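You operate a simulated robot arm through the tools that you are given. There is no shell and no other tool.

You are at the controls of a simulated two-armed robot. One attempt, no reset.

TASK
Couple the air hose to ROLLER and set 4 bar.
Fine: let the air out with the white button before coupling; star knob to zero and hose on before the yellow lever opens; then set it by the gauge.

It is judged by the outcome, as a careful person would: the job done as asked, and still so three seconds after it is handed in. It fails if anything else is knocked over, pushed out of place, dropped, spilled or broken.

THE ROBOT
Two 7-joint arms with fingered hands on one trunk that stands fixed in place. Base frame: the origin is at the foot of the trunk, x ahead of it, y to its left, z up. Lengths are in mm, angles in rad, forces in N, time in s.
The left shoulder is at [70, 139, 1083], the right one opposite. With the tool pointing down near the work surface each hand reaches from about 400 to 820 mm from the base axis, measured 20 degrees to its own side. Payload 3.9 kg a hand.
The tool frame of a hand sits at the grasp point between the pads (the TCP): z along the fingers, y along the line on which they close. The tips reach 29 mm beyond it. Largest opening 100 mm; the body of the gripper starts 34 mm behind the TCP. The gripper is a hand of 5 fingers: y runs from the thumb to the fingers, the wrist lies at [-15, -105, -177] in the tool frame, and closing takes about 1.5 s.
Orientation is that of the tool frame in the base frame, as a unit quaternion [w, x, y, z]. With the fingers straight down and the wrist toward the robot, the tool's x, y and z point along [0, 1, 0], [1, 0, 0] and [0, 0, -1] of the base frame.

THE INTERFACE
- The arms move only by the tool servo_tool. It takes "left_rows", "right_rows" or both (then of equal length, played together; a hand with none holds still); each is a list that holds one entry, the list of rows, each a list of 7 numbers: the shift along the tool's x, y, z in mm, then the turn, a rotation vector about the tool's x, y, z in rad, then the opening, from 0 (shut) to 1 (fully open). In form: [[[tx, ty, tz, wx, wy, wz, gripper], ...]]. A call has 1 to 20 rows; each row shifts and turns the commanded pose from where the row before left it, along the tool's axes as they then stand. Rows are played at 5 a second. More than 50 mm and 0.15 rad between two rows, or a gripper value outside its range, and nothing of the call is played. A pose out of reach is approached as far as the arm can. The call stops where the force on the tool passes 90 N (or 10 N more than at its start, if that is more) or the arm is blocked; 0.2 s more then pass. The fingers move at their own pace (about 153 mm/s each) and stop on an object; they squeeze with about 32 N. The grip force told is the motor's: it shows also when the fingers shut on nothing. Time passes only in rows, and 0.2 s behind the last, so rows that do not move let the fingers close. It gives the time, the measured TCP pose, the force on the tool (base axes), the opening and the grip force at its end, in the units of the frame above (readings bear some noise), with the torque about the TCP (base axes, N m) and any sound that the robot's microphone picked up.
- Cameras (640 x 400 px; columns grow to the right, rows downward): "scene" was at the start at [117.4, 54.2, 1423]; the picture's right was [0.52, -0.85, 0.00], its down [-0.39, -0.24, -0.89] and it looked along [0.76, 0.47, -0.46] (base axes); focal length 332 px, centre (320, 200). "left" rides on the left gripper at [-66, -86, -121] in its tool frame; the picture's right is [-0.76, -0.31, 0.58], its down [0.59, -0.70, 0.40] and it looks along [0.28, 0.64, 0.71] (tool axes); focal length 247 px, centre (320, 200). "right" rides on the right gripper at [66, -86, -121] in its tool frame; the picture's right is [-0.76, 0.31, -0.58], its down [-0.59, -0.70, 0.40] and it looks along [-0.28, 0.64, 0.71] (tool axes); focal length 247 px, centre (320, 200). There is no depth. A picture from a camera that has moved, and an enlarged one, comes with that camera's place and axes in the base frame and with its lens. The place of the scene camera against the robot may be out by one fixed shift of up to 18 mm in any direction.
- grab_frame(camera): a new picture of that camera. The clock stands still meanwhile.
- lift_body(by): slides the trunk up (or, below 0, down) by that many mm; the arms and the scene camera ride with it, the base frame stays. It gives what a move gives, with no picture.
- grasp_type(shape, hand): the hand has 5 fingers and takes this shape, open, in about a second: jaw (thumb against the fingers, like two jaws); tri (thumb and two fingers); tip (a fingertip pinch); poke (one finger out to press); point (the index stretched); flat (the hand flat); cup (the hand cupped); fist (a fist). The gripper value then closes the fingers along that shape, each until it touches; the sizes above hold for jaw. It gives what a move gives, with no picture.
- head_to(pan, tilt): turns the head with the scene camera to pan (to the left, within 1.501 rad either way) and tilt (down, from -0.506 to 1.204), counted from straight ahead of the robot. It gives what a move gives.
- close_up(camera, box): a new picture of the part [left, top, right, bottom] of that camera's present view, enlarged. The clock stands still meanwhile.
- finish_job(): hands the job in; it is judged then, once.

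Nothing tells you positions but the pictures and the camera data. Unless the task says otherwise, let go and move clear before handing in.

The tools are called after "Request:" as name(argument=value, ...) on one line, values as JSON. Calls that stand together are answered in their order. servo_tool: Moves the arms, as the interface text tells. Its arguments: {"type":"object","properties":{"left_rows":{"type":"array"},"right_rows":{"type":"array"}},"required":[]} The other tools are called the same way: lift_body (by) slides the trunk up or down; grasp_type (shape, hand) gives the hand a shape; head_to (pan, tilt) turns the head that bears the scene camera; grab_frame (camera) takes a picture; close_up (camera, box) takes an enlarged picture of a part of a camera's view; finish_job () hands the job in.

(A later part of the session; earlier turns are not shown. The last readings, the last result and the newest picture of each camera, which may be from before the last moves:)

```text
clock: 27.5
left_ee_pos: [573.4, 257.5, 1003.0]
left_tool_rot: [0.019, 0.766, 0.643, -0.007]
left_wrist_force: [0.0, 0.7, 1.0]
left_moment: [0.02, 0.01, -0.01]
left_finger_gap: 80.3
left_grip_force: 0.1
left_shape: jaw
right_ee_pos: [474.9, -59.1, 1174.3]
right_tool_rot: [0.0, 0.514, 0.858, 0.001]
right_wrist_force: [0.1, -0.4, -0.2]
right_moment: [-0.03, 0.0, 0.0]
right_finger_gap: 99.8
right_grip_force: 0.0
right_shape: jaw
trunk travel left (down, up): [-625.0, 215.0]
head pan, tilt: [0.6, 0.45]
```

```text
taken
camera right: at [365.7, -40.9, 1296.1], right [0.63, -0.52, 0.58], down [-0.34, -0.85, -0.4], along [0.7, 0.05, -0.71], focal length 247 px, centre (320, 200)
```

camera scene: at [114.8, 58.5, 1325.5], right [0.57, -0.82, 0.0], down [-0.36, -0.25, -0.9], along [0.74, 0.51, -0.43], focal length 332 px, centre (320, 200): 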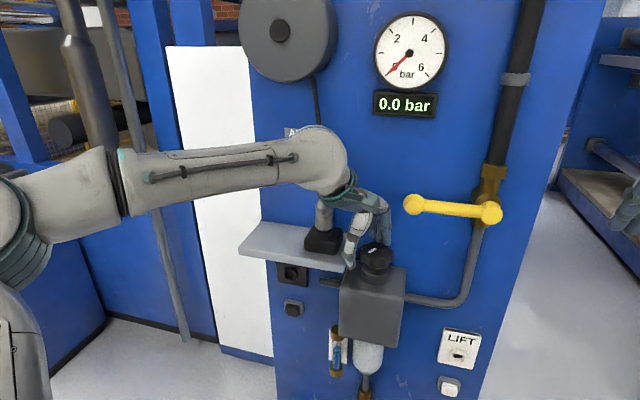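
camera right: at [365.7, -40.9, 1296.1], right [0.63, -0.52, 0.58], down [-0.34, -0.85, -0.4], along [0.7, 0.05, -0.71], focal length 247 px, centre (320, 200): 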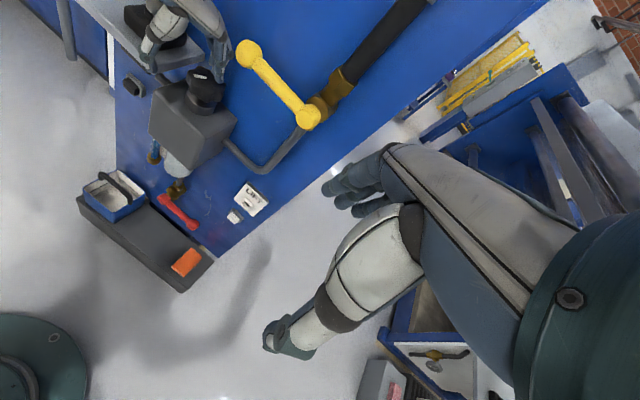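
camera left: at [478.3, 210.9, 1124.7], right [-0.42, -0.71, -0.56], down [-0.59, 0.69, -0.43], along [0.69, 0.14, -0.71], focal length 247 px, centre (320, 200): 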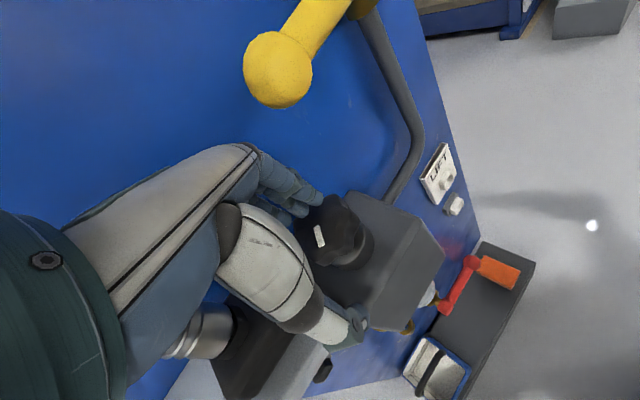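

The knob is between the thumb and fingers, and the lever ball and coupler are clear. I'll move the last 35 mm in over the knob and check before descending.

Request:
servo_tool(left_rows=[[[1.5, 18, 0, 0, 0, 0, 0.82], [1.5, 17, 0, 0, 0, 0, 0.82], [0, 0, 0, 0, 0, 0, 0.82]]])

Request:
close_up(camera="left", box=[160, 100, 460, 360])

Request:
close_up(camera="scene", box=[300, 150, 460, 290])

Request:
close_up(camera="right", box=[80, 0, 360, 180])

```text
clock: 28.3
left_ee_pos: [605.0, 253.7, 1006.9]
left_tool_rot: [0.018, 0.766, 0.643, -0.006]
left_wrist_force: [-29.4, -5.0, -5.6]
left_moment: [-0.1, -0.21, 0.39]
left_finger_gap: 80.0
left_grip_force: 0.0
left_shape: jaw
right_ee_pos: [468.1, -58.7, 1175.8]
right_tool_rot: [0.002, 0.514, 0.858, 0.001]
right_wrist_force: [0.0, 1.3, 0.3]
right_moment: [-0.01, 0.03, 0.0]
right_finger_gap: 100.0
right_grip_force: 0.0
right_shape: jaw
trunk travel left (down, up): [-625.0, 215.0]
head pan, tilt: [0.6, 0.45]
```

```text
1.54 times, centred on (310, 230) of left
camera zoom: at [508.1, 208.0, 1126.7], right [-0.43, -0.71, -0.56], down [-0.58, 0.69, -0.43], along [0.69, 0.14, -0.71], focal length 380 px, centre (335, 154)
```

zoom: 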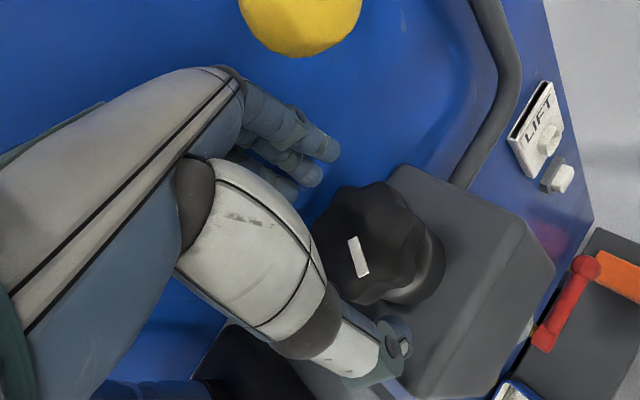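

```text
2.86 times, centred on (380, 220) of scene
camera zoom: at [109.4, 57.7, 1326.0], right [0.57, -0.82, 0.0], down [-0.35, -0.25, -0.9], along [0.74, 0.51, -0.43], focal length 948 px, centre (149, 143)
```

zoom: 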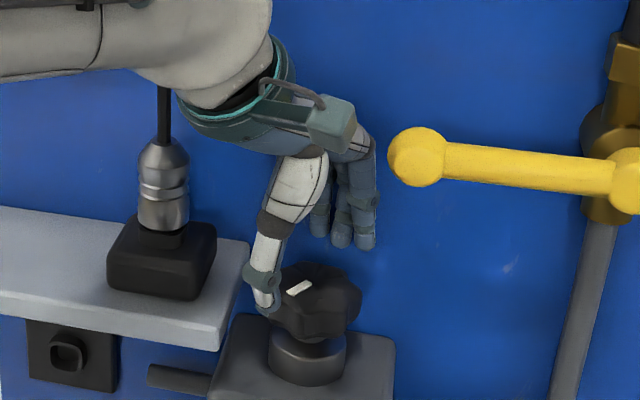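

```text
2.22 times, centred on (220, 90) of right
camera zoom: at [360.5, -41.6, 1297.6], right [0.62, -0.52, 0.58], down [-0.34, -0.85, -0.4], along [0.7, 0.05, -0.71], focal length 549 px, centre (542, 444)
```

zoom: 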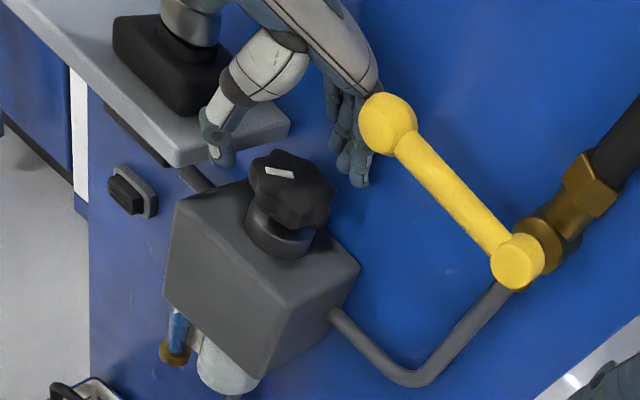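

The fingers are touching the panel with about 29 N, because the knob sits too close to it for a full four-finger jaw. I'll back off and switch to the three-finger shape.

Request:
servo_tool(left_rows=[[[0, -20, 0, 0, 0, 0, 0.8], [0, -30, 0, 0, 0, 0, 0.8], [0, -30, -20, 0, 0, 0, 0.8], [0, -20, -20, 0, 0, 0, 0.8], [0, 0, 0, 0, 0, 0, 0.8]]])

Request:
grasp_type(shape="tri", hand="left")

Request:
grab_frame(camera="left")

Request:
grab_frame(camera="scene")

```text
clock: 29.5
left_ee_pos: [509.7, 271.4, 1044.2]
left_tool_rot: [0.019, 0.765, 0.643, -0.007]
left_wrist_force: [0.2, -0.4, -0.2]
left_moment: [-0.01, 0.04, 0.02]
left_finger_gap: 80.2
left_grip_force: 0.0
left_shape: jaw
right_ee_pos: [474.5, -58.9, 1173.6]
right_tool_rot: [0.0, 0.514, 0.858, 0.0]
right_wrist_force: [1.2, 0.9, -0.5]
right_moment: [-0.01, 0.03, 0.02]
right_finger_gap: 100.0
right_grip_force: 0.0
right_shape: jaw
trunk travel left (down, up): [-625.0, 215.0]
head pan, tilt: [0.6, 0.45]
```

```text
clock: 30.4
left_ee_pos: [509.6, 272.6, 1043.1]
left_tool_rot: [0.018, 0.766, 0.643, -0.007]
left_wrist_force: [-0.2, -0.9, 0.4]
left_moment: [0.02, -0.03, -0.01]
left_finger_gap: 99.4
left_grip_force: 0.0
left_shape: tri
right_ee_pos: [474.3, -58.7, 1174.4]
right_tool_rot: [0.0, 0.515, 0.857, 0.0]
right_wrist_force: [-0.6, -0.1, 0.6]
right_moment: [0.02, -0.02, -0.02]
right_finger_gap: 99.6
right_grip_force: 0.1
right_shape: jaw
trunk travel left (down, up): [-625.0, 215.0]
head pan, tilt: [0.6, 0.45]
```

```text
taken
camera left: at [413.8, 225.9, 1164.7], right [-0.43, -0.71, -0.56], down [-0.59, 0.69, -0.43], along [0.69, 0.14, -0.71], focal length 247 px, centre (320, 200)
```

left: 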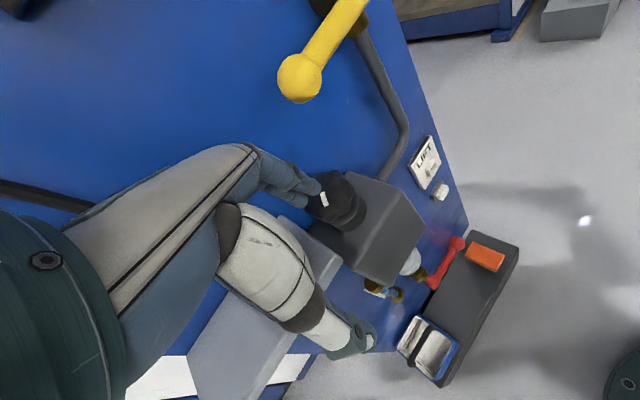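

```text
taken
camera scene: at [115.4, 58.3, 1325.4], right [0.56, -0.83, 0.0], down [-0.36, -0.25, -0.9], along [0.74, 0.51, -0.44], focal length 332 px, centre (320, 200)
```

scene: 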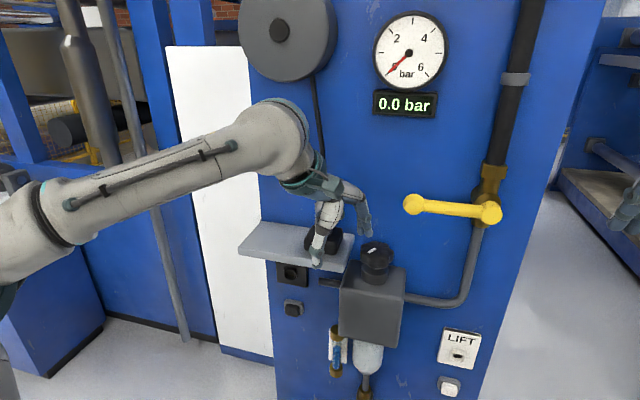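

The three-finger shape is set. I'll zoom in to see the finger layout and confirm the coupler hasn't been disturbed.

Request:
close_up(camera="scene", box=[260, 130, 420, 270])

Request:
close_up(camera="left", box=[190, 120, 430, 370])

Request:
grab_frame(camera="right")

```text
2.86 times, centred on (340, 200) of scene
camera zoom: at [115.4, 58.3, 1325.4], right [0.56, -0.83, 0.0], down [-0.36, -0.25, -0.9], along [0.74, 0.51, -0.44], focal length 948 px, centre (263, 200)
```

zoom: 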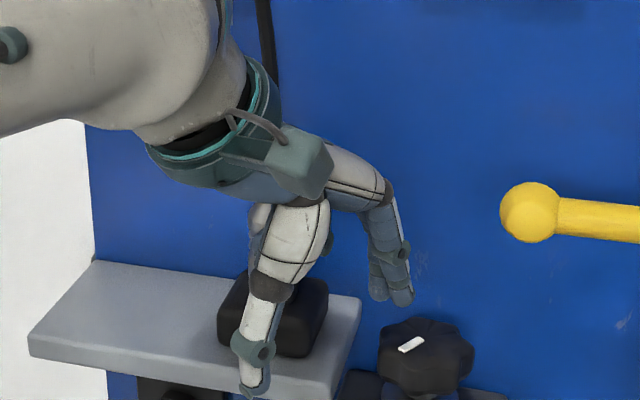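

```text
1.60 times, centred on (310, 245) of left
camera zoom: at [413.8, 225.9, 1164.7], right [-0.43, -0.71, -0.56], down [-0.59, 0.69, -0.43], along [0.69, 0.14, -0.71], focal length 395 px, centre (336, 128)
```

zoom: 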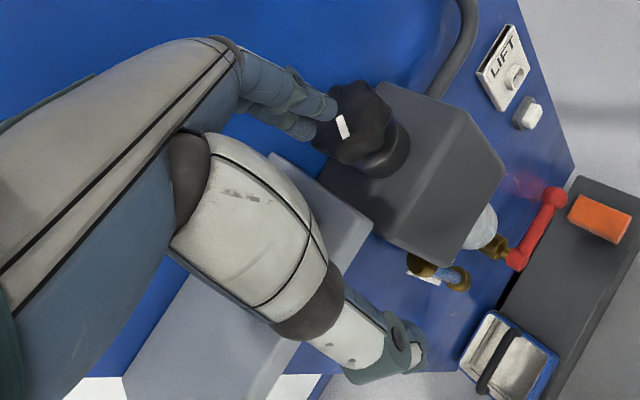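

```text
taken
camera right: at [366.3, -41.2, 1295.9], right [0.63, -0.52, 0.58], down [-0.34, -0.85, -0.4], along [0.7, 0.05, -0.71], focal length 247 px, centre (320, 200)
```

right: 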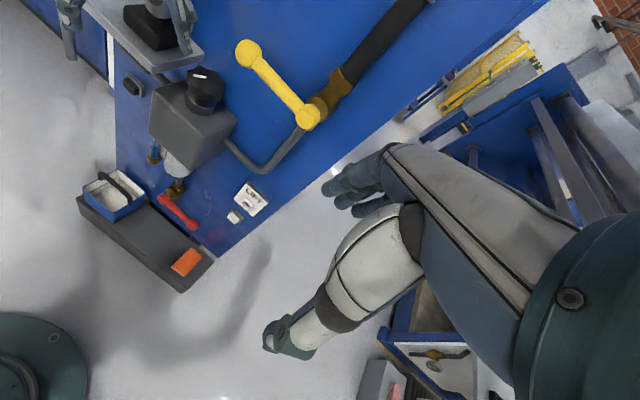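

The fingers splay about 50 mm either side of the tool axis, and the coupler hasn't moved. I'll move out in front and right of the knob, then yaw and tilt the hand so it can come in from the front, under the lever ball, with the fingers gripping the sides of the knob.

Request:
servo_tool(left_rows=[[[-30, 13, 0, 0, 0, 0, 1], [-30, 13, 0, 0, 0, 0, 1], [-30, 13, 0, 0, 0, 0, 1], [0, 0, 0, 0, 0, 0.122, 1], [0, 0, 0, 0, 0, 0.122, 1], [0, 0, 0, 0, 0, 0.122, 1], [0, 0, 0, 0, 0, 0.122, 1], [0, 0, 0, 0, 0, 0.122, 1], [0, 0, 0, 0, 0.122, 0, 1], [0, 0, 0, 0, 0.122, 0, 1], [0, 0, 0, 0, 0.122, 0, 1], [0, 0, 0, 0, 0.122, 0, 1], [0, 0, 0, 0, 0.122, 0, 1], [0, 0, 0, 0, 0, 0, 1]]])

Request:
grab_frame(camera="left")

Request:
grab_frame(camera="scene")

```text
clock: 33.4
left_ee_pos: [534.0, 177.6, 1046.9]
left_tool_rot: [-0.096, 0.881, 0.371, 0.277]
left_wrist_force: [0.6, 0.2, 0.2]
left_moment: [0.01, -0.02, -0.04]
left_finger_gap: 99.9
left_grip_force: 0.1
left_shape: tri
right_ee_pos: [472.9, -60.0, 1174.6]
right_tool_rot: [0.001, 0.514, 0.858, 0.001]
right_wrist_force: [-0.1, 0.2, 0.4]
right_moment: [-0.01, 0.01, -0.01]
right_finger_gap: 100.0
right_grip_force: 0.0
right_shape: jaw
trunk travel left (down, up): [-625.0, 215.0]
head pan, tilt: [0.6, 0.45]
```

```text
taken
camera left: at [386.5, 152.5, 1107.1], right [-0.41, -0.02, -0.91], down [0.0, 1.0, -0.03], along [0.91, -0.01, -0.41], focal length 247 px, centre (320, 200)
```

left: 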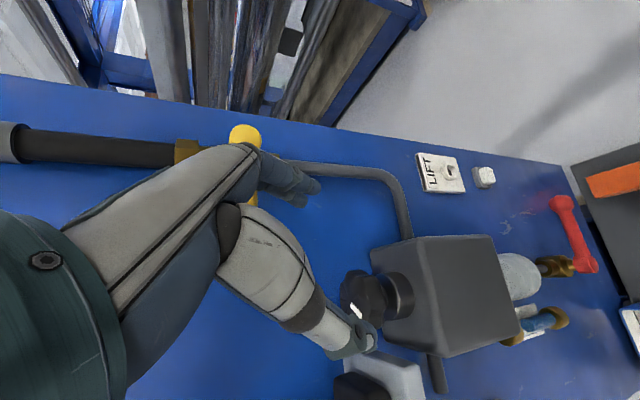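

```text
taken
camera scene: at [115.3, 58.2, 1325.5], right [0.56, -0.83, 0.0], down [-0.36, -0.25, -0.9], along [0.74, 0.51, -0.44], focal length 332 px, centre (320, 200)
```

scene: 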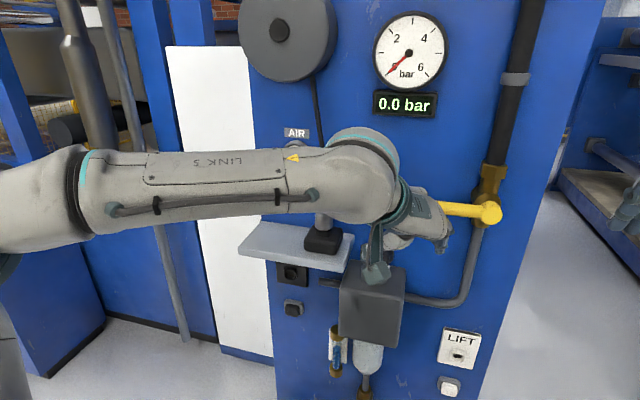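

The hand reached the tilted pose, with the closing line about 65° off the panel normal. I'll descend in front of the regulator to knob height and come part way in.

Request:
servo_tool(left_rows=[[[-18, -1.2, 26.8, 0, 0, 0, 1], [-18, -1.2, 26.8, 0, 0, 0, 1], [-18, -1.2, 26.8, 0, 0, 0, 1], [25, 0, 16.8, 0, 0, 0, 1], [25, 0, 16.8, 0, 0, 0, 1], [0, 0, 0, 0, 0, 0, 1]]])

Request:
grab_frame(camera="left")

Request:
close_up(camera="scene", box=[300, 150, 480, 310])

Request:
close_up(camera="right", box=[80, 0, 360, 180])

```text
clock: 34.8
left_ee_pos: [578.5, 220.4, 948.4]
left_tool_rot: [-0.096, 0.881, 0.371, 0.277]
left_wrist_force: [0.1, -0.5, 0.2]
left_moment: [0.0, -0.01, -0.02]
left_finger_gap: 99.5
left_grip_force: 0.1
left_shape: tri
right_ee_pos: [473.7, -57.9, 1173.9]
right_tool_rot: [0.0, 0.514, 0.858, 0.0]
right_wrist_force: [0.2, 0.0, -0.2]
right_moment: [-0.02, -0.02, 0.0]
right_finger_gap: 99.9
right_grip_force: 0.1
right_shape: jaw
trunk travel left (down, up): [-625.0, 215.0]
head pan, tilt: [0.6, 0.45]
```

```text
taken
camera left: at [430.7, 196.1, 1008.4], right [-0.41, -0.02, -0.91], down [0.0, 1.0, -0.03], along [0.91, -0.01, -0.41], focal length 247 px, centre (320, 200)
```

left: 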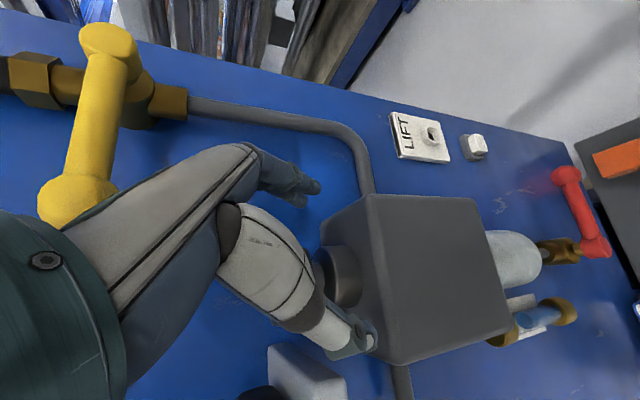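

```text
2.50 times, centred on (390, 230) of scene
camera zoom: at [114.9, 58.2, 1325.5], right [0.56, -0.83, 0.0], down [-0.36, -0.25, -0.9], along [0.74, 0.51, -0.43], focal length 830 px, centre (145, 125)
```

zoom: 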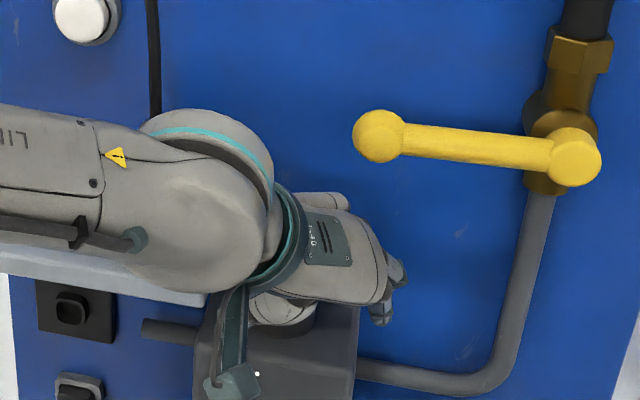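

```text
2.22 times, centred on (220, 90) of right
camera zoom: at [365.8, -41.2, 1296.1], right [0.63, -0.52, 0.58], down [-0.34, -0.85, -0.4], along [0.7, 0.05, -0.71], focal length 549 px, centre (542, 444)
```

zoom: 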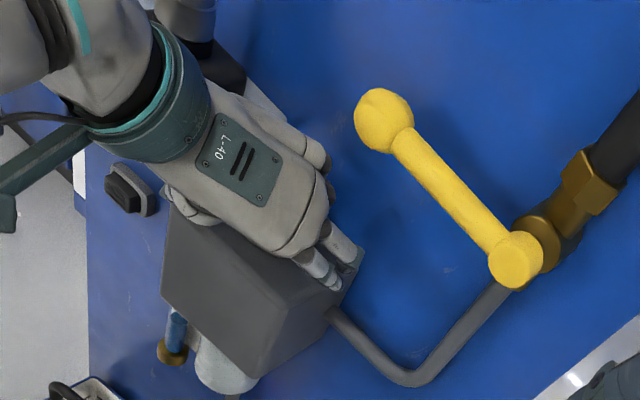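

The shelf edge leaves only about 17 mm left of the knob, so a wide-open thumb would hit it at this yaw. I'll back off, turn about 20° counter-clockwise around vertical, narrow the opening and approach from the front right.

Request:
servo_tool(left_rows=[[[-16.6, 0, -11.2, 0, 0, 0, 0.78], [0, 0, 0, 0.0654, 0.0042, -0.0969, 0.78], [0, 0, 0, 0.0654, 0.0042, -0.0969, 0.78], [0, 0, 0, 0.0654, 0.0042, -0.0969, 0.78], [4.5, 20, -1.6, 0, 0, 0, 0.78], [16.6, 0, 11.2, 0, 0, 0, 0.78], [0, 0, 0, 0, 0, 0, 0.78]]])

Request:
grab_frame(camera="left")

Request:
close_up(camera="scene", box=[300, 150, 480, 310])

Request:
close_up(camera="right", box=[80, 0, 360, 180])

```text
clock: 36.4
left_ee_pos: [589.7, 218.5, 953.2]
left_tool_rot: [-0.144, 0.802, 0.52, 0.256]
left_wrist_force: [0.8, -0.4, -0.1]
left_moment: [-0.03, 0.02, 0.01]
left_finger_gap: 78.6
left_grip_force: 0.1
left_shape: tri
right_ee_pos: [474.6, -59.8, 1175.1]
right_tool_rot: [0.001, 0.514, 0.858, 0.001]
right_wrist_force: [0.5, 0.2, -0.7]
right_moment: [0.01, 0.02, -0.02]
right_finger_gap: 100.2
right_grip_force: 0.1
right_shape: jaw
trunk travel left (down, up): [-625.0, 215.0]
head pan, tilt: [0.6, 0.45]
```

```text
taken
camera left: at [460.3, 144.5, 1013.1], right [-0.38, -0.16, -0.91], down [-0.34, 0.94, -0.03], along [0.86, 0.3, -0.41], focal length 247 px, centre (320, 200)
```

left: 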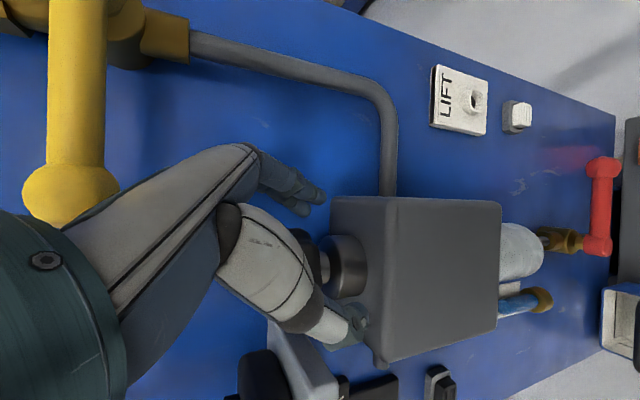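

```text
2.50 times, centred on (390, 230) of scene
camera zoom: at [115.5, 57.7, 1325.4], right [0.56, -0.83, 0.0], down [-0.36, -0.25, -0.9], along [0.74, 0.51, -0.44], focal length 830 px, centre (145, 125)
```

zoom: 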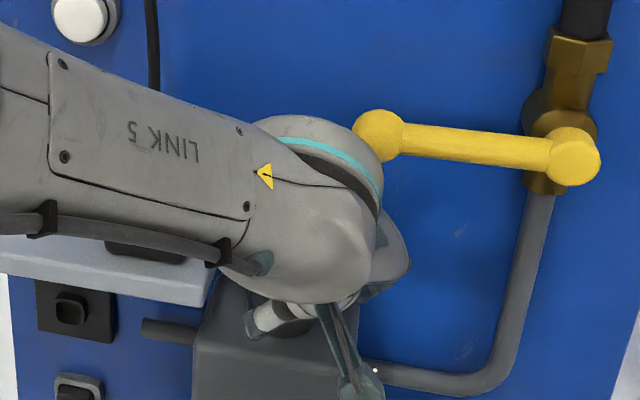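

```text
2.22 times, centred on (220, 90) of right
camera zoom: at [366.4, -41.7, 1295.8], right [0.63, -0.52, 0.58], down [-0.34, -0.85, -0.4], along [0.7, 0.05, -0.71], focal length 549 px, centre (542, 444)
```

zoom: 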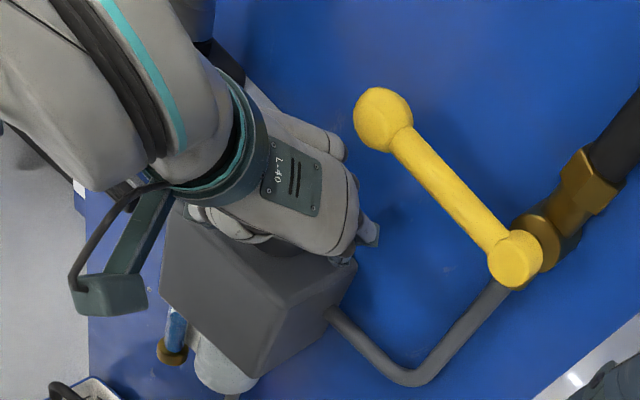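

The knob is now ahead between thumb and fingers and the lever ball is clear. I'll move the last 41 mm in around it.

Request:
servo_tool(left_rows=[[[11.3, 1, 7.7, 0, 0, 0, 0.78], [11.3, 1, 7.7, 0, 0, 0, 0.78], [11.3, 1, 7.7, 0, 0, 0, 0.78], [0, 0, 0, 0, 0, 0, 0.78]]])

Request:
close_up(camera="left", box=[180, 120, 460, 380])

Request:
close_up(camera="scene", box=[300, 150, 480, 310])

Request:
close_up(camera="right", box=[80, 0, 360, 180])

```text
clock: 37.4
left_ee_pos: [609.1, 254.4, 953.5]
left_tool_rot: [-0.143, 0.803, 0.519, 0.256]
left_wrist_force: [-0.1, 1.0, 0.1]
left_moment: [0.04, -0.04, 0.0]
left_finger_gap: 78.2
left_grip_force: 0.0
left_shape: tri
right_ee_pos: [473.2, -59.7, 1174.8]
right_tool_rot: [0.0, 0.514, 0.858, 0.001]
right_wrist_force: [0.0, -0.1, -1.0]
right_moment: [-0.03, -0.01, -0.01]
right_finger_gap: 99.6
right_grip_force: 0.1
right_shape: jaw
trunk travel left (down, up): [-625.0, 215.0]
head pan, tilt: [0.6, 0.45]
```

```text
1.54 times, centred on (320, 250) of left
camera zoom: at [480.1, 179.8, 1014.0], right [-0.38, -0.16, -0.91], down [-0.34, 0.94, -0.03], along [0.86, 0.3, -0.41], focal length 380 px, centre (320, 123)
```

zoom: 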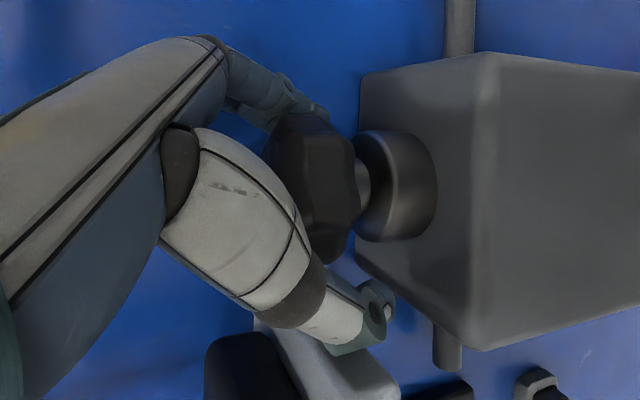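

```text
2.50 times, centred on (390, 230) of scene
camera zoom: at [115.2, 58.0, 1325.5], right [0.56, -0.83, 0.0], down [-0.36, -0.25, -0.9], along [0.74, 0.51, -0.43], focal length 830 px, centre (145, 125)
```

zoom: 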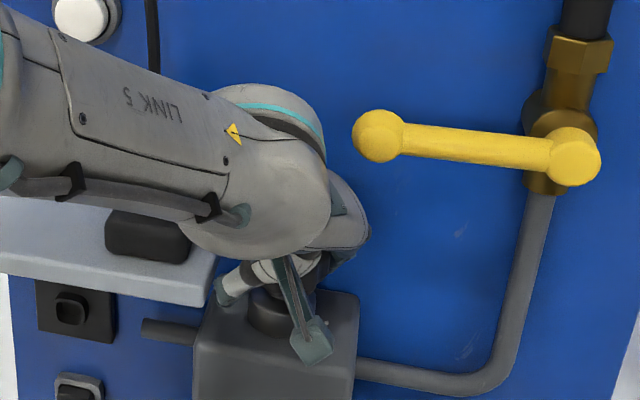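

```text
2.22 times, centred on (220, 90) of right
camera zoom: at [366.1, -41.5, 1296.0], right [0.63, -0.52, 0.58], down [-0.34, -0.85, -0.4], along [0.7, 0.05, -0.71], focal length 549 px, centre (542, 444)
```

zoom: 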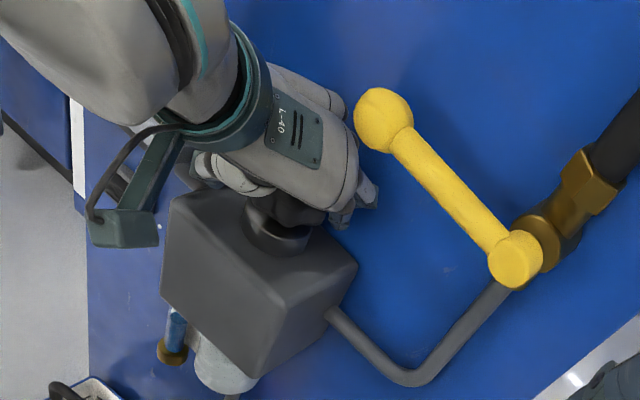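

The knob is centred between the fingers and nothing is touching yet. I'll close the grip on it now.

Request:
servo_tool(left_rows=[[[0, 0, 0, 0, 0, 0, 0.5], [0, 0, 0, 0, 0, 0, 0.3], [0, 0, 0, 0, 0, 0, 0.0], [0, 0, 0, 0, 0, 0, 0.0], [0, 0, 0, 0, 0, 0, 0.0], [0, 0, 0, 0, 0, 0, 0.0]]])

Request:
close_up(camera="left", box=[180, 120, 460, 380])

```text
clock: 38.8
left_ee_pos: [610.0, 253.8, 952.7]
left_tool_rot: [-0.142, 0.802, 0.521, 0.254]
left_wrist_force: [1.6, 1.8, -4.1]
left_moment: [-0.04, -0.1, 0.0]
left_finger_gap: 50.7
left_grip_force: 32.1
left_shape: tri
right_ee_pos: [473.7, -57.7, 1174.6]
right_tool_rot: [0.0, 0.514, 0.858, -0.001]
right_wrist_force: [-0.1, 0.5, 0.0]
right_moment: [-0.02, 0.01, -0.02]
right_finger_gap: 99.6
right_grip_force: 0.0
right_shape: jaw
trunk travel left (down, up): [-625.0, 215.0]
head pan, tilt: [0.6, 0.45]
```

```text
1.54 times, centred on (320, 250) of left
camera zoom: at [480.7, 180.5, 1013.2], right [-0.38, -0.16, -0.91], down [-0.34, 0.94, -0.03], along [0.86, 0.3, -0.41], focal length 380 px, centre (320, 123)
```

zoom: 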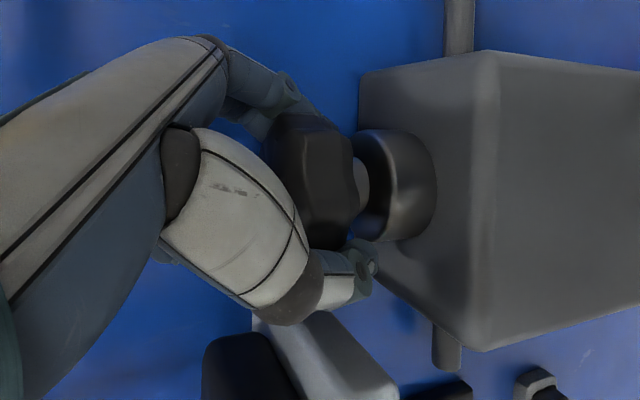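

The grip is firm, with a 51 mm gap and 32 N. I'll turn the knob counter-clockwise seen from above in small steps, watching the torque.

Request:
servo_tool(left_rows=[[[0, 0, 0, 0.0444, 0.003, -0.0663, 0], [0, 0, 0, 0.0444, 0.003, -0.0663, 0], [0, 0, 0, 0.0444, 0.003, -0.0663, 0], [0, 0, 0, 0.0444, 0.003, -0.0663, 0], [0, 0, 0, 0, 0, 0, 0]]])

Request:
close_up(camera="left", box=[180, 120, 460, 380])

Request:
close_up(camera="scene", box=[300, 150, 480, 310])

```text
clock: 40.0
left_ee_pos: [611.6, 254.2, 951.9]
left_tool_rot: [-0.181, 0.71, 0.641, 0.229]
left_wrist_force: [5.2, -3.0, -5.5]
left_moment: [-0.08, -0.08, -0.03]
left_finger_gap: 50.8
left_grip_force: 31.7
left_shape: tri
right_ee_pos: [475.4, -58.8, 1174.2]
right_tool_rot: [0.0, 0.514, 0.858, 0.0]
right_wrist_force: [-0.2, 0.7, -0.7]
right_moment: [0.0, -0.05, 0.02]
right_finger_gap: 100.0
right_grip_force: 0.0
right_shape: jaw
trunk travel left (down, up): [-625.0, 215.0]
head pan, tilt: [0.6, 0.45]
```

```text
1.54 times, centred on (320, 250) of left
camera zoom: at [511.3, 142.7, 1013.4], right [-0.31, -0.27, -0.91], down [-0.62, 0.79, -0.03], along [0.72, 0.56, -0.41], focal length 380 px, centre (320, 123)
```

zoom: 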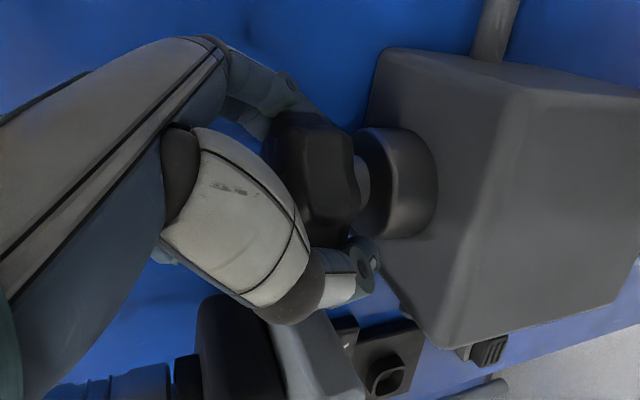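

```text
2.50 times, centred on (390, 230) of scene
camera zoom: at [117.3, 58.3, 1325.2], right [0.56, -0.83, 0.0], down [-0.36, -0.25, -0.9], along [0.74, 0.51, -0.44], focal length 830 px, centre (145, 125)
```

zoom: 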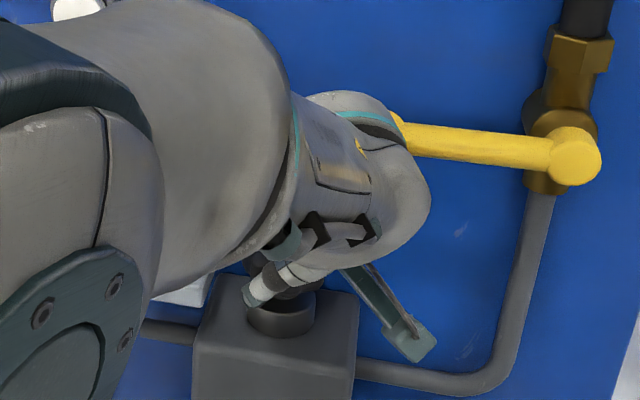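

The knob turned with the hand through 18° with almost no torque and no stop yet. I'll keep turning counter-clockwise.

Request:
servo_tool(left_rows=[[[0, 0, 0, 0.0444, 0.003, -0.0663, 0], [0, 0, 0, 0.0444, 0.003, -0.0663, 0], [0, 0, 0, 0.0444, 0.003, -0.0663, 0], [0, 0, 0, 0.0444, 0.003, -0.0663, 0], [0, 0, 0, 0, 0, 0, 0]]])

Request:
close_up(camera="left", box=[180, 120, 460, 380])

Request:
grab_frame(camera="right")

```text
clock: 41.2
left_ee_pos: [609.2, 252.0, 955.7]
left_tool_rot: [-0.2, 0.601, 0.752, 0.183]
left_wrist_force: [-16.4, -20.4, -20.5]
left_moment: [1.27, -2.08, -2.7]
left_finger_gap: 43.6
left_grip_force: 32.4
left_shape: tri
right_ee_pos: [472.2, -61.2, 1174.9]
right_tool_rot: [-0.001, 0.514, 0.858, 0.002]
right_wrist_force: [0.5, -1.3, -0.1]
right_moment: [0.0, 0.03, 0.0]
right_finger_gap: 99.9
right_grip_force: 0.0
right_shape: jaw
trunk travel left (down, up): [-625.0, 215.0]
head pan, tilt: [0.6, 0.45]
```

```text
1.54 times, centred on (320, 250) of left
camera zoom: at [549.2, 117.8, 1022.0], right [-0.19, -0.4, -0.9], down [-0.84, 0.55, -0.06], along [0.51, 0.74, -0.44], focal length 380 px, centre (320, 123)
```

zoom: 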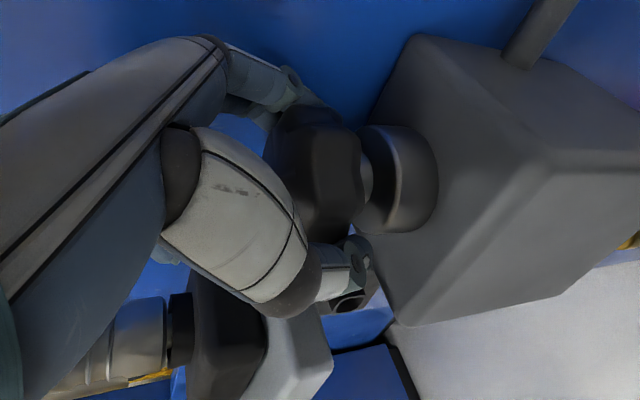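

```text
taken
camera right: at [365.4, -44.4, 1296.0], right [0.63, -0.53, 0.58], down [-0.34, -0.85, -0.4], along [0.7, 0.05, -0.71], focal length 247 px, centre (320, 200)
```

right: 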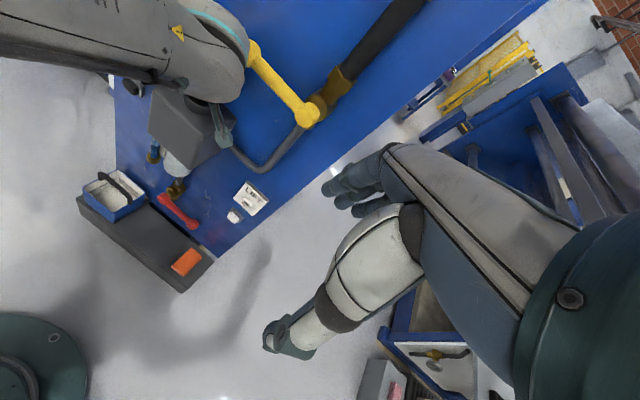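

A resisting torque of -2.7 N·m has built up, so either the knob is at its stop or the wrist is near the lever ball. I'll look closely before moving.

Request:
close_up(camera="right", box=[100, 0, 380, 180])

Request:
grab_frame(camera="scene")

Request:
grab_frame(camera="left")

```text
2.22 times, centred on (240, 90) of right
camera zoom: at [365.4, -44.4, 1296.0], right [0.63, -0.53, 0.58], down [-0.34, -0.85, -0.4], along [0.7, 0.05, -0.71], focal length 549 px, centre (498, 444)
```

zoom: 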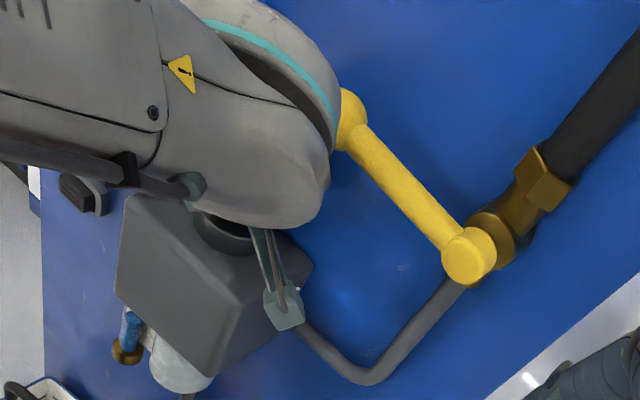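

```text
taken
camera scene: at [114.6, 55.1, 1325.6], right [0.56, -0.83, 0.0], down [-0.36, -0.24, -0.9], along [0.74, 0.51, -0.43], focal length 332 px, centre (320, 200)
```

scene: 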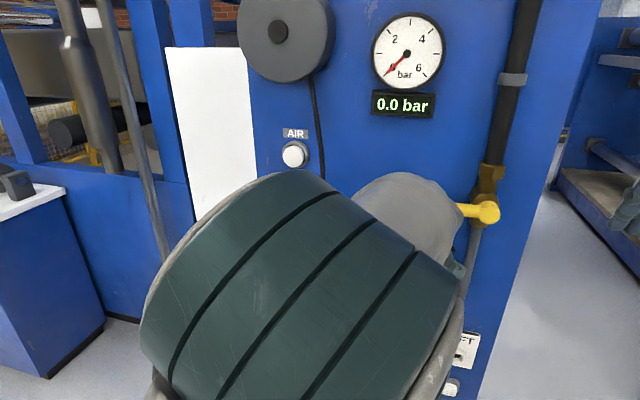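

```text
taken
camera left: at [549.2, 117.8, 1022.0], right [-0.19, -0.4, -0.9], down [-0.84, 0.55, -0.06], along [0.51, 0.74, -0.44], focal length 247 px, centre (320, 200)
```

left: 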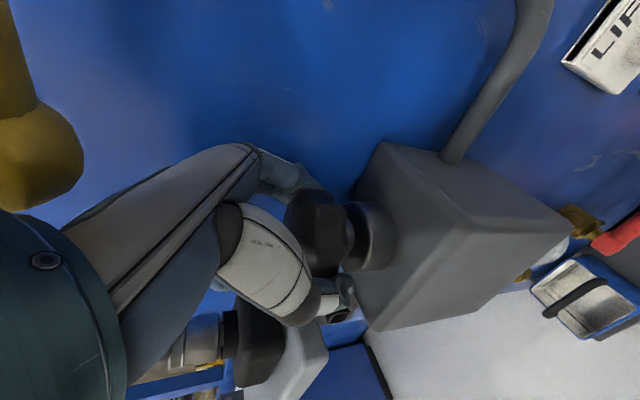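

The lever still looks horizontal. The fingers slipped round the knob, with the gap going from 51 to 44 mm, which suggests it's at its stop. I'll open slightly, rotate back clockwise free of the knob, retreat along the approach path and check the mark and the lever.

Request:
servo_tool(left_rows=[[[0, 0, 0, 0, 0, 0, 0.62], [0, 0, 0, 0, 0, 0, 0.64], [0, 0, 0, -0.0444, -0.003, 0.0663, 0.66], [0, 0, 0, -0.0444, -0.003, 0.0663, 0.68], [0, 0, 0, -0.0444, -0.003, 0.0663, 0.72], [0, 0, 0, -0.0444, -0.003, 0.0663, 0.76], [0, 0, 0, -0.0444, -0.003, 0.0663, 0.78], [0, 0, 0, -0.0444, -0.003, 0.0663, 0.78], [0, 0, 0, -0.0444, -0.003, 0.0663, 0.78], [0, 0, 0, -0.0444, -0.003, 0.0663, 0.78], [0, 0, 0, 0, 0, 0, 0.78]]])

Request:
grab_frame(camera="left")

Request:
close_up(camera="right", box=[80, 0, 360, 180])

Request:
grab_frame(camera="scene")

```text
clock: 43.6
left_ee_pos: [608.8, 252.7, 953.2]
left_tool_rot: [-0.143, 0.803, 0.519, 0.256]
left_wrist_force: [-0.1, -0.8, 0.5]
left_moment: [-0.02, -0.02, 0.02]
left_finger_gap: 77.9
left_grip_force: 0.2
left_shape: tri
right_ee_pos: [475.0, -59.3, 1172.7]
right_tool_rot: [0.0, 0.514, 0.858, 0.001]
right_wrist_force: [-0.2, -0.1, -0.3]
right_moment: [0.01, 0.0, 0.0]
right_finger_gap: 99.7
right_grip_force: 0.1
right_shape: jaw
trunk travel left (down, up): [-625.0, 215.0]
head pan, tilt: [0.6, 0.45]
```

```text
taken
camera left: at [479.9, 179.5, 1014.2], right [-0.38, -0.16, -0.91], down [-0.34, 0.94, -0.03], along [0.86, 0.3, -0.41], focal length 247 px, centre (320, 200)
```

left: 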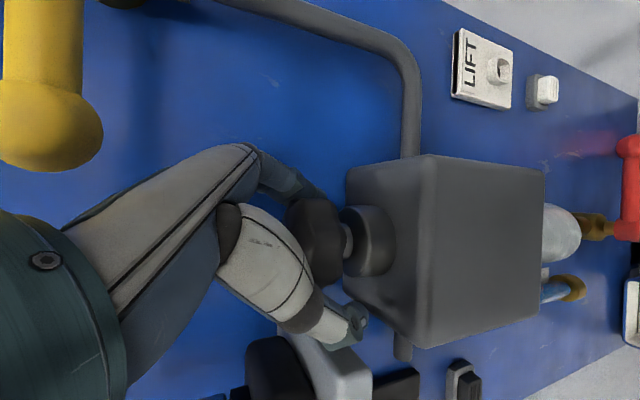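

```text
2.22 times, centred on (220, 90) of right
camera zoom: at [366.3, -41.6, 1295.9], right [0.63, -0.52, 0.58], down [-0.34, -0.85, -0.4], along [0.7, 0.05, -0.71], focal length 549 px, centre (542, 444)
```

zoom: 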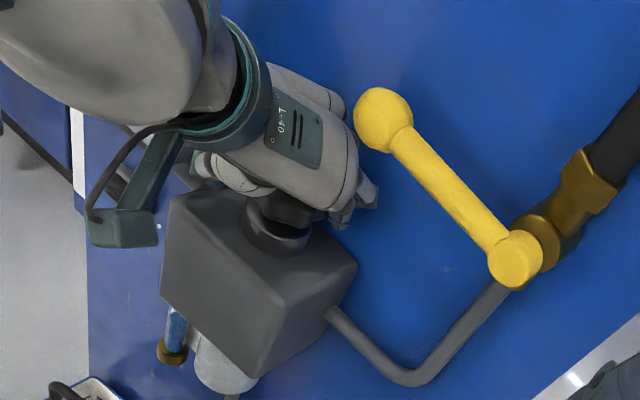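

```text
taken
camera scene: at [115.4, 57.8, 1325.5], right [0.56, -0.83, 0.0], down [-0.36, -0.25, -0.9], along [0.74, 0.51, -0.44], focal length 332 px, centre (320, 200)
```

scene: 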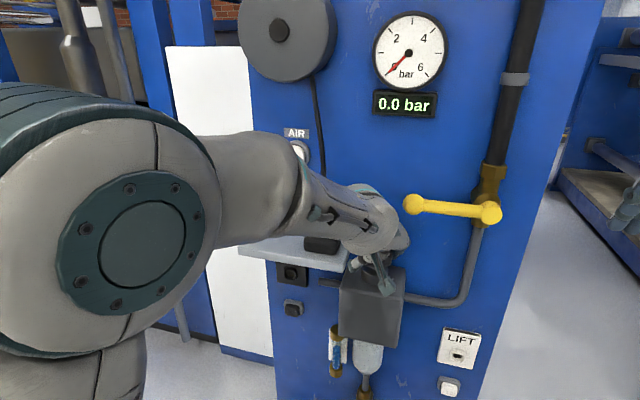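

The lever hasn't moved. I'll retreat from the knob along the same path so I can see the mark.

Request:
servo_tool(left_rows=[[[-16.6, 0, -11.2, 0, 0, 0, 0.78], [-16.6, 0, -11.2, 0, 0, 0, 0.78], [-16.6, 0, -11.2, 0, 0, 0, 0.78], [-16, -20, -11.2, 0, 0, 0, 0.78], [-16, -30, -11.2, 0, 0, 0, 0.78], [0, -30, -11.2, 0, 0, 0, 0.78], [0, 0, 0, 0, 0, 0, 0.78]]])

Request:
grab_frame(camera="scene")

Request:
close_up(camera="right", box=[80, 0, 360, 180])

```text
clock: 45.2
left_ee_pos: [493.6, 188.5, 962.0]
left_tool_rot: [-0.144, 0.801, 0.521, 0.257]
left_wrist_force: [-1.2, -0.5, 0.8]
left_moment: [0.0, 0.01, 0.01]
left_finger_gap: 77.8
left_grip_force: 0.0
left_shape: tri
left hand out of reach, approached as far as the arm can: row 3, 4
right_ee_pos: [473.9, -61.9, 1173.9]
right_tool_rot: [0.0, 0.515, 0.857, 0.001]
right_wrist_force: [-0.1, -0.3, -0.4]
right_moment: [0.03, 0.01, 0.0]
right_finger_gap: 99.7
right_grip_force: 0.0
right_shape: jaw
trunk travel left (down, up): [-625.0, 215.0]
head pan, tilt: [0.6, 0.45]
```

```text
taken
camera scene: at [115.8, 55.3, 1325.5], right [0.56, -0.83, 0.0], down [-0.36, -0.24, -0.9], along [0.74, 0.51, -0.43], focal length 332 px, centre (320, 200)
```

scene: 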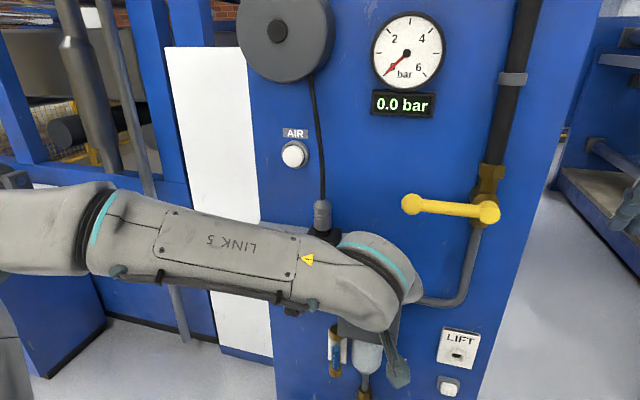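

```text
2.22 times, centred on (220, 90) of right
camera zoom: at [366.8, -44.3, 1295.6], right [0.63, -0.53, 0.58], down [-0.34, -0.85, -0.4], along [0.7, 0.05, -0.71], focal length 549 px, centre (542, 444)
```

zoom: 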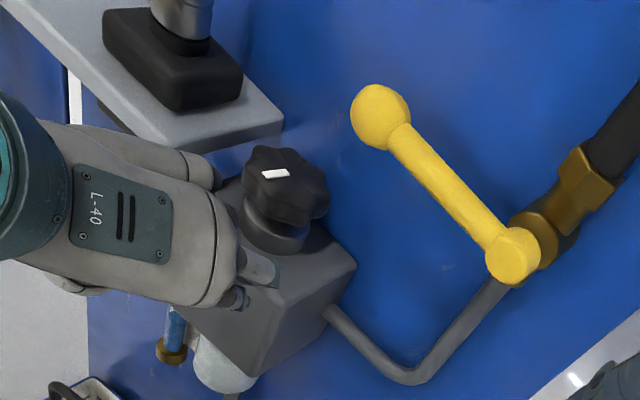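

The mark has hardly moved overall, so the loosened fingers may have dragged the knob back as I rotated. I'll move the hand left and out of the way to compare the mark properly.

Request:
servo_tool(left_rows=[[[22, 1.5, -33, 0, 0, 0, 0.78], [22, 1.5, -33, 0, 0, 0, 0.78], [22, 1.5, -33, 0, 0, 0, 0.78], [24, -28, 15, 0, 0, 0, 0.78], [24, -28, 15, 0, 0, 0, 0.78], [24, -28, 15, 0, 0, 0, 0.78], [24, -28, 15, 0, 0, 0, 0.78], [0, 0, 0, 0, -0.122, 0, 0.78], [0, 0, 0, 0, -0.122, 0, 0.78], [0, 0, 0, 0, -0.122, 0, 0.78], [0, 0, 0, 0, -0.122, 0, 0.78], [0, 0, 0, 0, -0.122, 0, 0.78], [0, 0, 0, 0, 0, 0, 0.78]]])

Request:
grab_frame(camera="scene")

Request:
close_up(camera="scene", box=[330, 220, 430, 290])

Request:
close_up(camera="right", box=[80, 0, 360, 180])

```text
clock: 48.0
left_ee_pos: [437.1, 341.3, 1078.5]
left_tool_rot: [0.021, 0.843, 0.538, 0.002]
left_wrist_force: [0.6, -0.5, -0.6]
left_moment: [0.01, -0.02, -0.04]
left_finger_gap: 77.9
left_grip_force: 0.1
left_shape: tri
right_ee_pos: [473.5, -58.1, 1174.6]
right_tool_rot: [0.001, 0.515, 0.857, 0.0]
right_wrist_force: [0.0, 0.4, 0.0]
right_moment: [-0.01, 0.01, 0.05]
right_finger_gap: 99.8
right_grip_force: 0.0
right_shape: jaw
trunk travel left (down, up): [-625.0, 215.0]
head pan, tilt: [0.6, 0.45]
```

```text
taken
camera scene: at [115.2, 57.9, 1325.5], right [0.56, -0.83, 0.0], down [-0.36, -0.25, -0.9], along [0.74, 0.51, -0.43], focal length 332 px, centre (320, 200)
```

scene: 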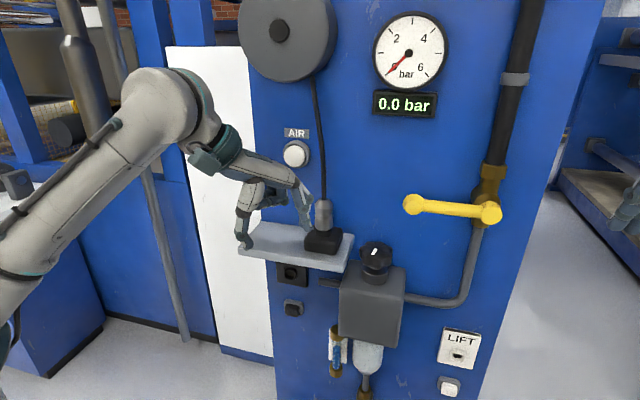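

```text
5.71 times, centred on (380, 255) of scene
camera zoom: at [115.2, 57.9, 1325.5], right [0.56, -0.83, 0.0], down [-0.36, -0.25, -0.9], along [0.74, 0.51, -0.43], focal length 1897 px, centre (-23, -114)
```

zoom: 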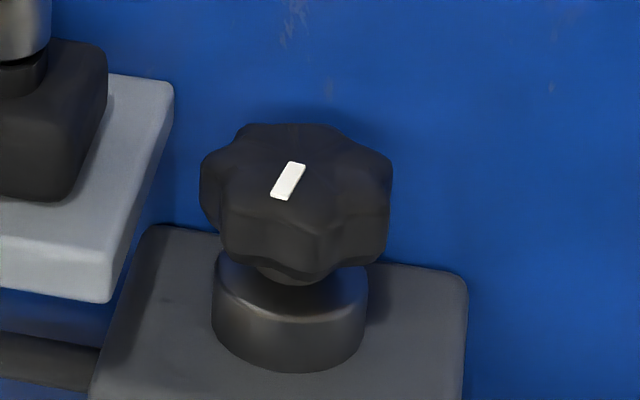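

```text
2.22 times, centred on (220, 90) of right
camera zoom: at [366.1, -41.6, 1296.0], right [0.63, -0.52, 0.58], down [-0.34, -0.85, -0.4], along [0.7, 0.05, -0.71], focal length 549 px, centre (542, 444)
```

zoom: 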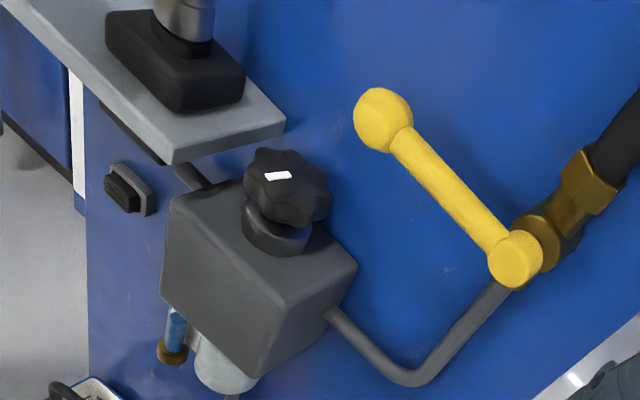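

The mark has turned about 23° counter-clockwise, and the lever and coupler are unmoved. To be sure it's at zero, I'll regrip the knob by the same path and turn further while watching the torque.

Request:
servo_tool(left_rows=[[[0, 0, 0, 0, 0.122, 0, 0.78], [0, 0, 0, 0, 0.122, 0, 0.78], [0, 0, 0, 0, 0.122, 0, 0.78], [0, 0, 0, 0, 0.122, 0, 0.78], [0, 0, 0, 0, 0.122, 0, 0.78], [-24, 28, -15, 0, 0, 0, 0.78], [-24, 28, -15, 0, 0, 0, 0.78], [-24, 28, -15, 0, 0, 0, 0.78], [-24, 28, -15, 0, 0, 0, 0.78], [-22, -1.5, 33, 0, 0, 0, 0.78], [-22, -1.5, 33, 0, 0, 0, 0.78], [-22, -1.5, 33, 0, 0, 0, 0.78], [0, 0, 0, 0, 0, 0, 0.78]]])

```text
clock: 50.8
left_ee_pos: [492.0, 192.9, 959.6]
left_tool_rot: [-0.142, 0.803, 0.52, 0.255]
left_wrist_force: [-0.5, -0.1, 0.4]
left_moment: [-0.02, 0.02, -0.03]
left_finger_gap: 77.9
left_grip_force: 0.1
left_shape: tri
right_ee_pos: [473.2, -58.6, 1175.2]
right_tool_rot: [0.001, 0.514, 0.858, 0.001]
right_wrist_force: [-0.2, 1.4, 0.1]
right_moment: [0.02, 0.01, 0.01]
right_finger_gap: 99.7
right_grip_force: 0.0
right_shape: jaw
trunk travel left (down, up): [-625.0, 215.0]
head pan, tilt: [0.6, 0.45]
```

The hand is back at the start of the approach in front of the regulator. I'll move in around the knob again.

Request:
servo_tool(left_rows=[[[10.7, 26.7, 11.1, 0, 0, 0, 0.78], [10.7, 26.7, 11.1, 0, 0, 0, 0.78], [10.7, 26.7, 11.1, 0, 0, 0, 0.78], [12.4, 0, 8.4, 0, 0, 0, 0.78], [12.4, 0, 8.4, 0, 0, 0, 0.78], [12.4, 0, 8.4, 0, 0, 0, 0.78], [12.4, 0, 8.4, 0, 0, 0, 0.78], [0, 0, 0, 0, 0, 0, 0.78]]])

Request:
close_up(camera="left", box=[180, 120, 460, 380])

```text
clock: 52.6
left_ee_pos: [609.4, 253.8, 952.9]
left_tool_rot: [-0.143, 0.803, 0.52, 0.255]
left_wrist_force: [-0.2, 0.6, 0.2]
left_moment: [-0.01, 0.0, -0.02]
left_finger_gap: 78.2
left_grip_force: 0.0
left_shape: tri
right_ee_pos: [472.7, -59.4, 1174.0]
right_tool_rot: [0.001, 0.514, 0.858, 0.001]
right_wrist_force: [-0.1, 0.6, -0.1]
right_moment: [-0.03, -0.02, -0.01]
right_finger_gap: 99.7
right_grip_force: 0.0
right_shape: jaw
trunk travel left (down, up): [-625.0, 215.0]
head pan, tilt: [0.6, 0.45]
```

```text
1.54 times, centred on (320, 250) of left
camera zoom: at [479.7, 178.6, 1012.9], right [-0.38, -0.16, -0.91], down [-0.34, 0.94, -0.03], along [0.86, 0.3, -0.41], focal length 380 px, centre (320, 123)
```

zoom: 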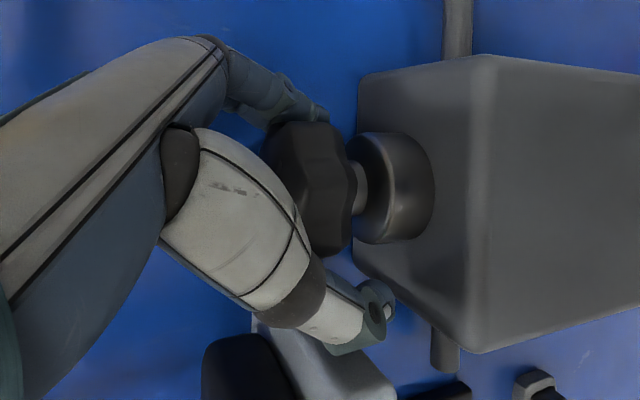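

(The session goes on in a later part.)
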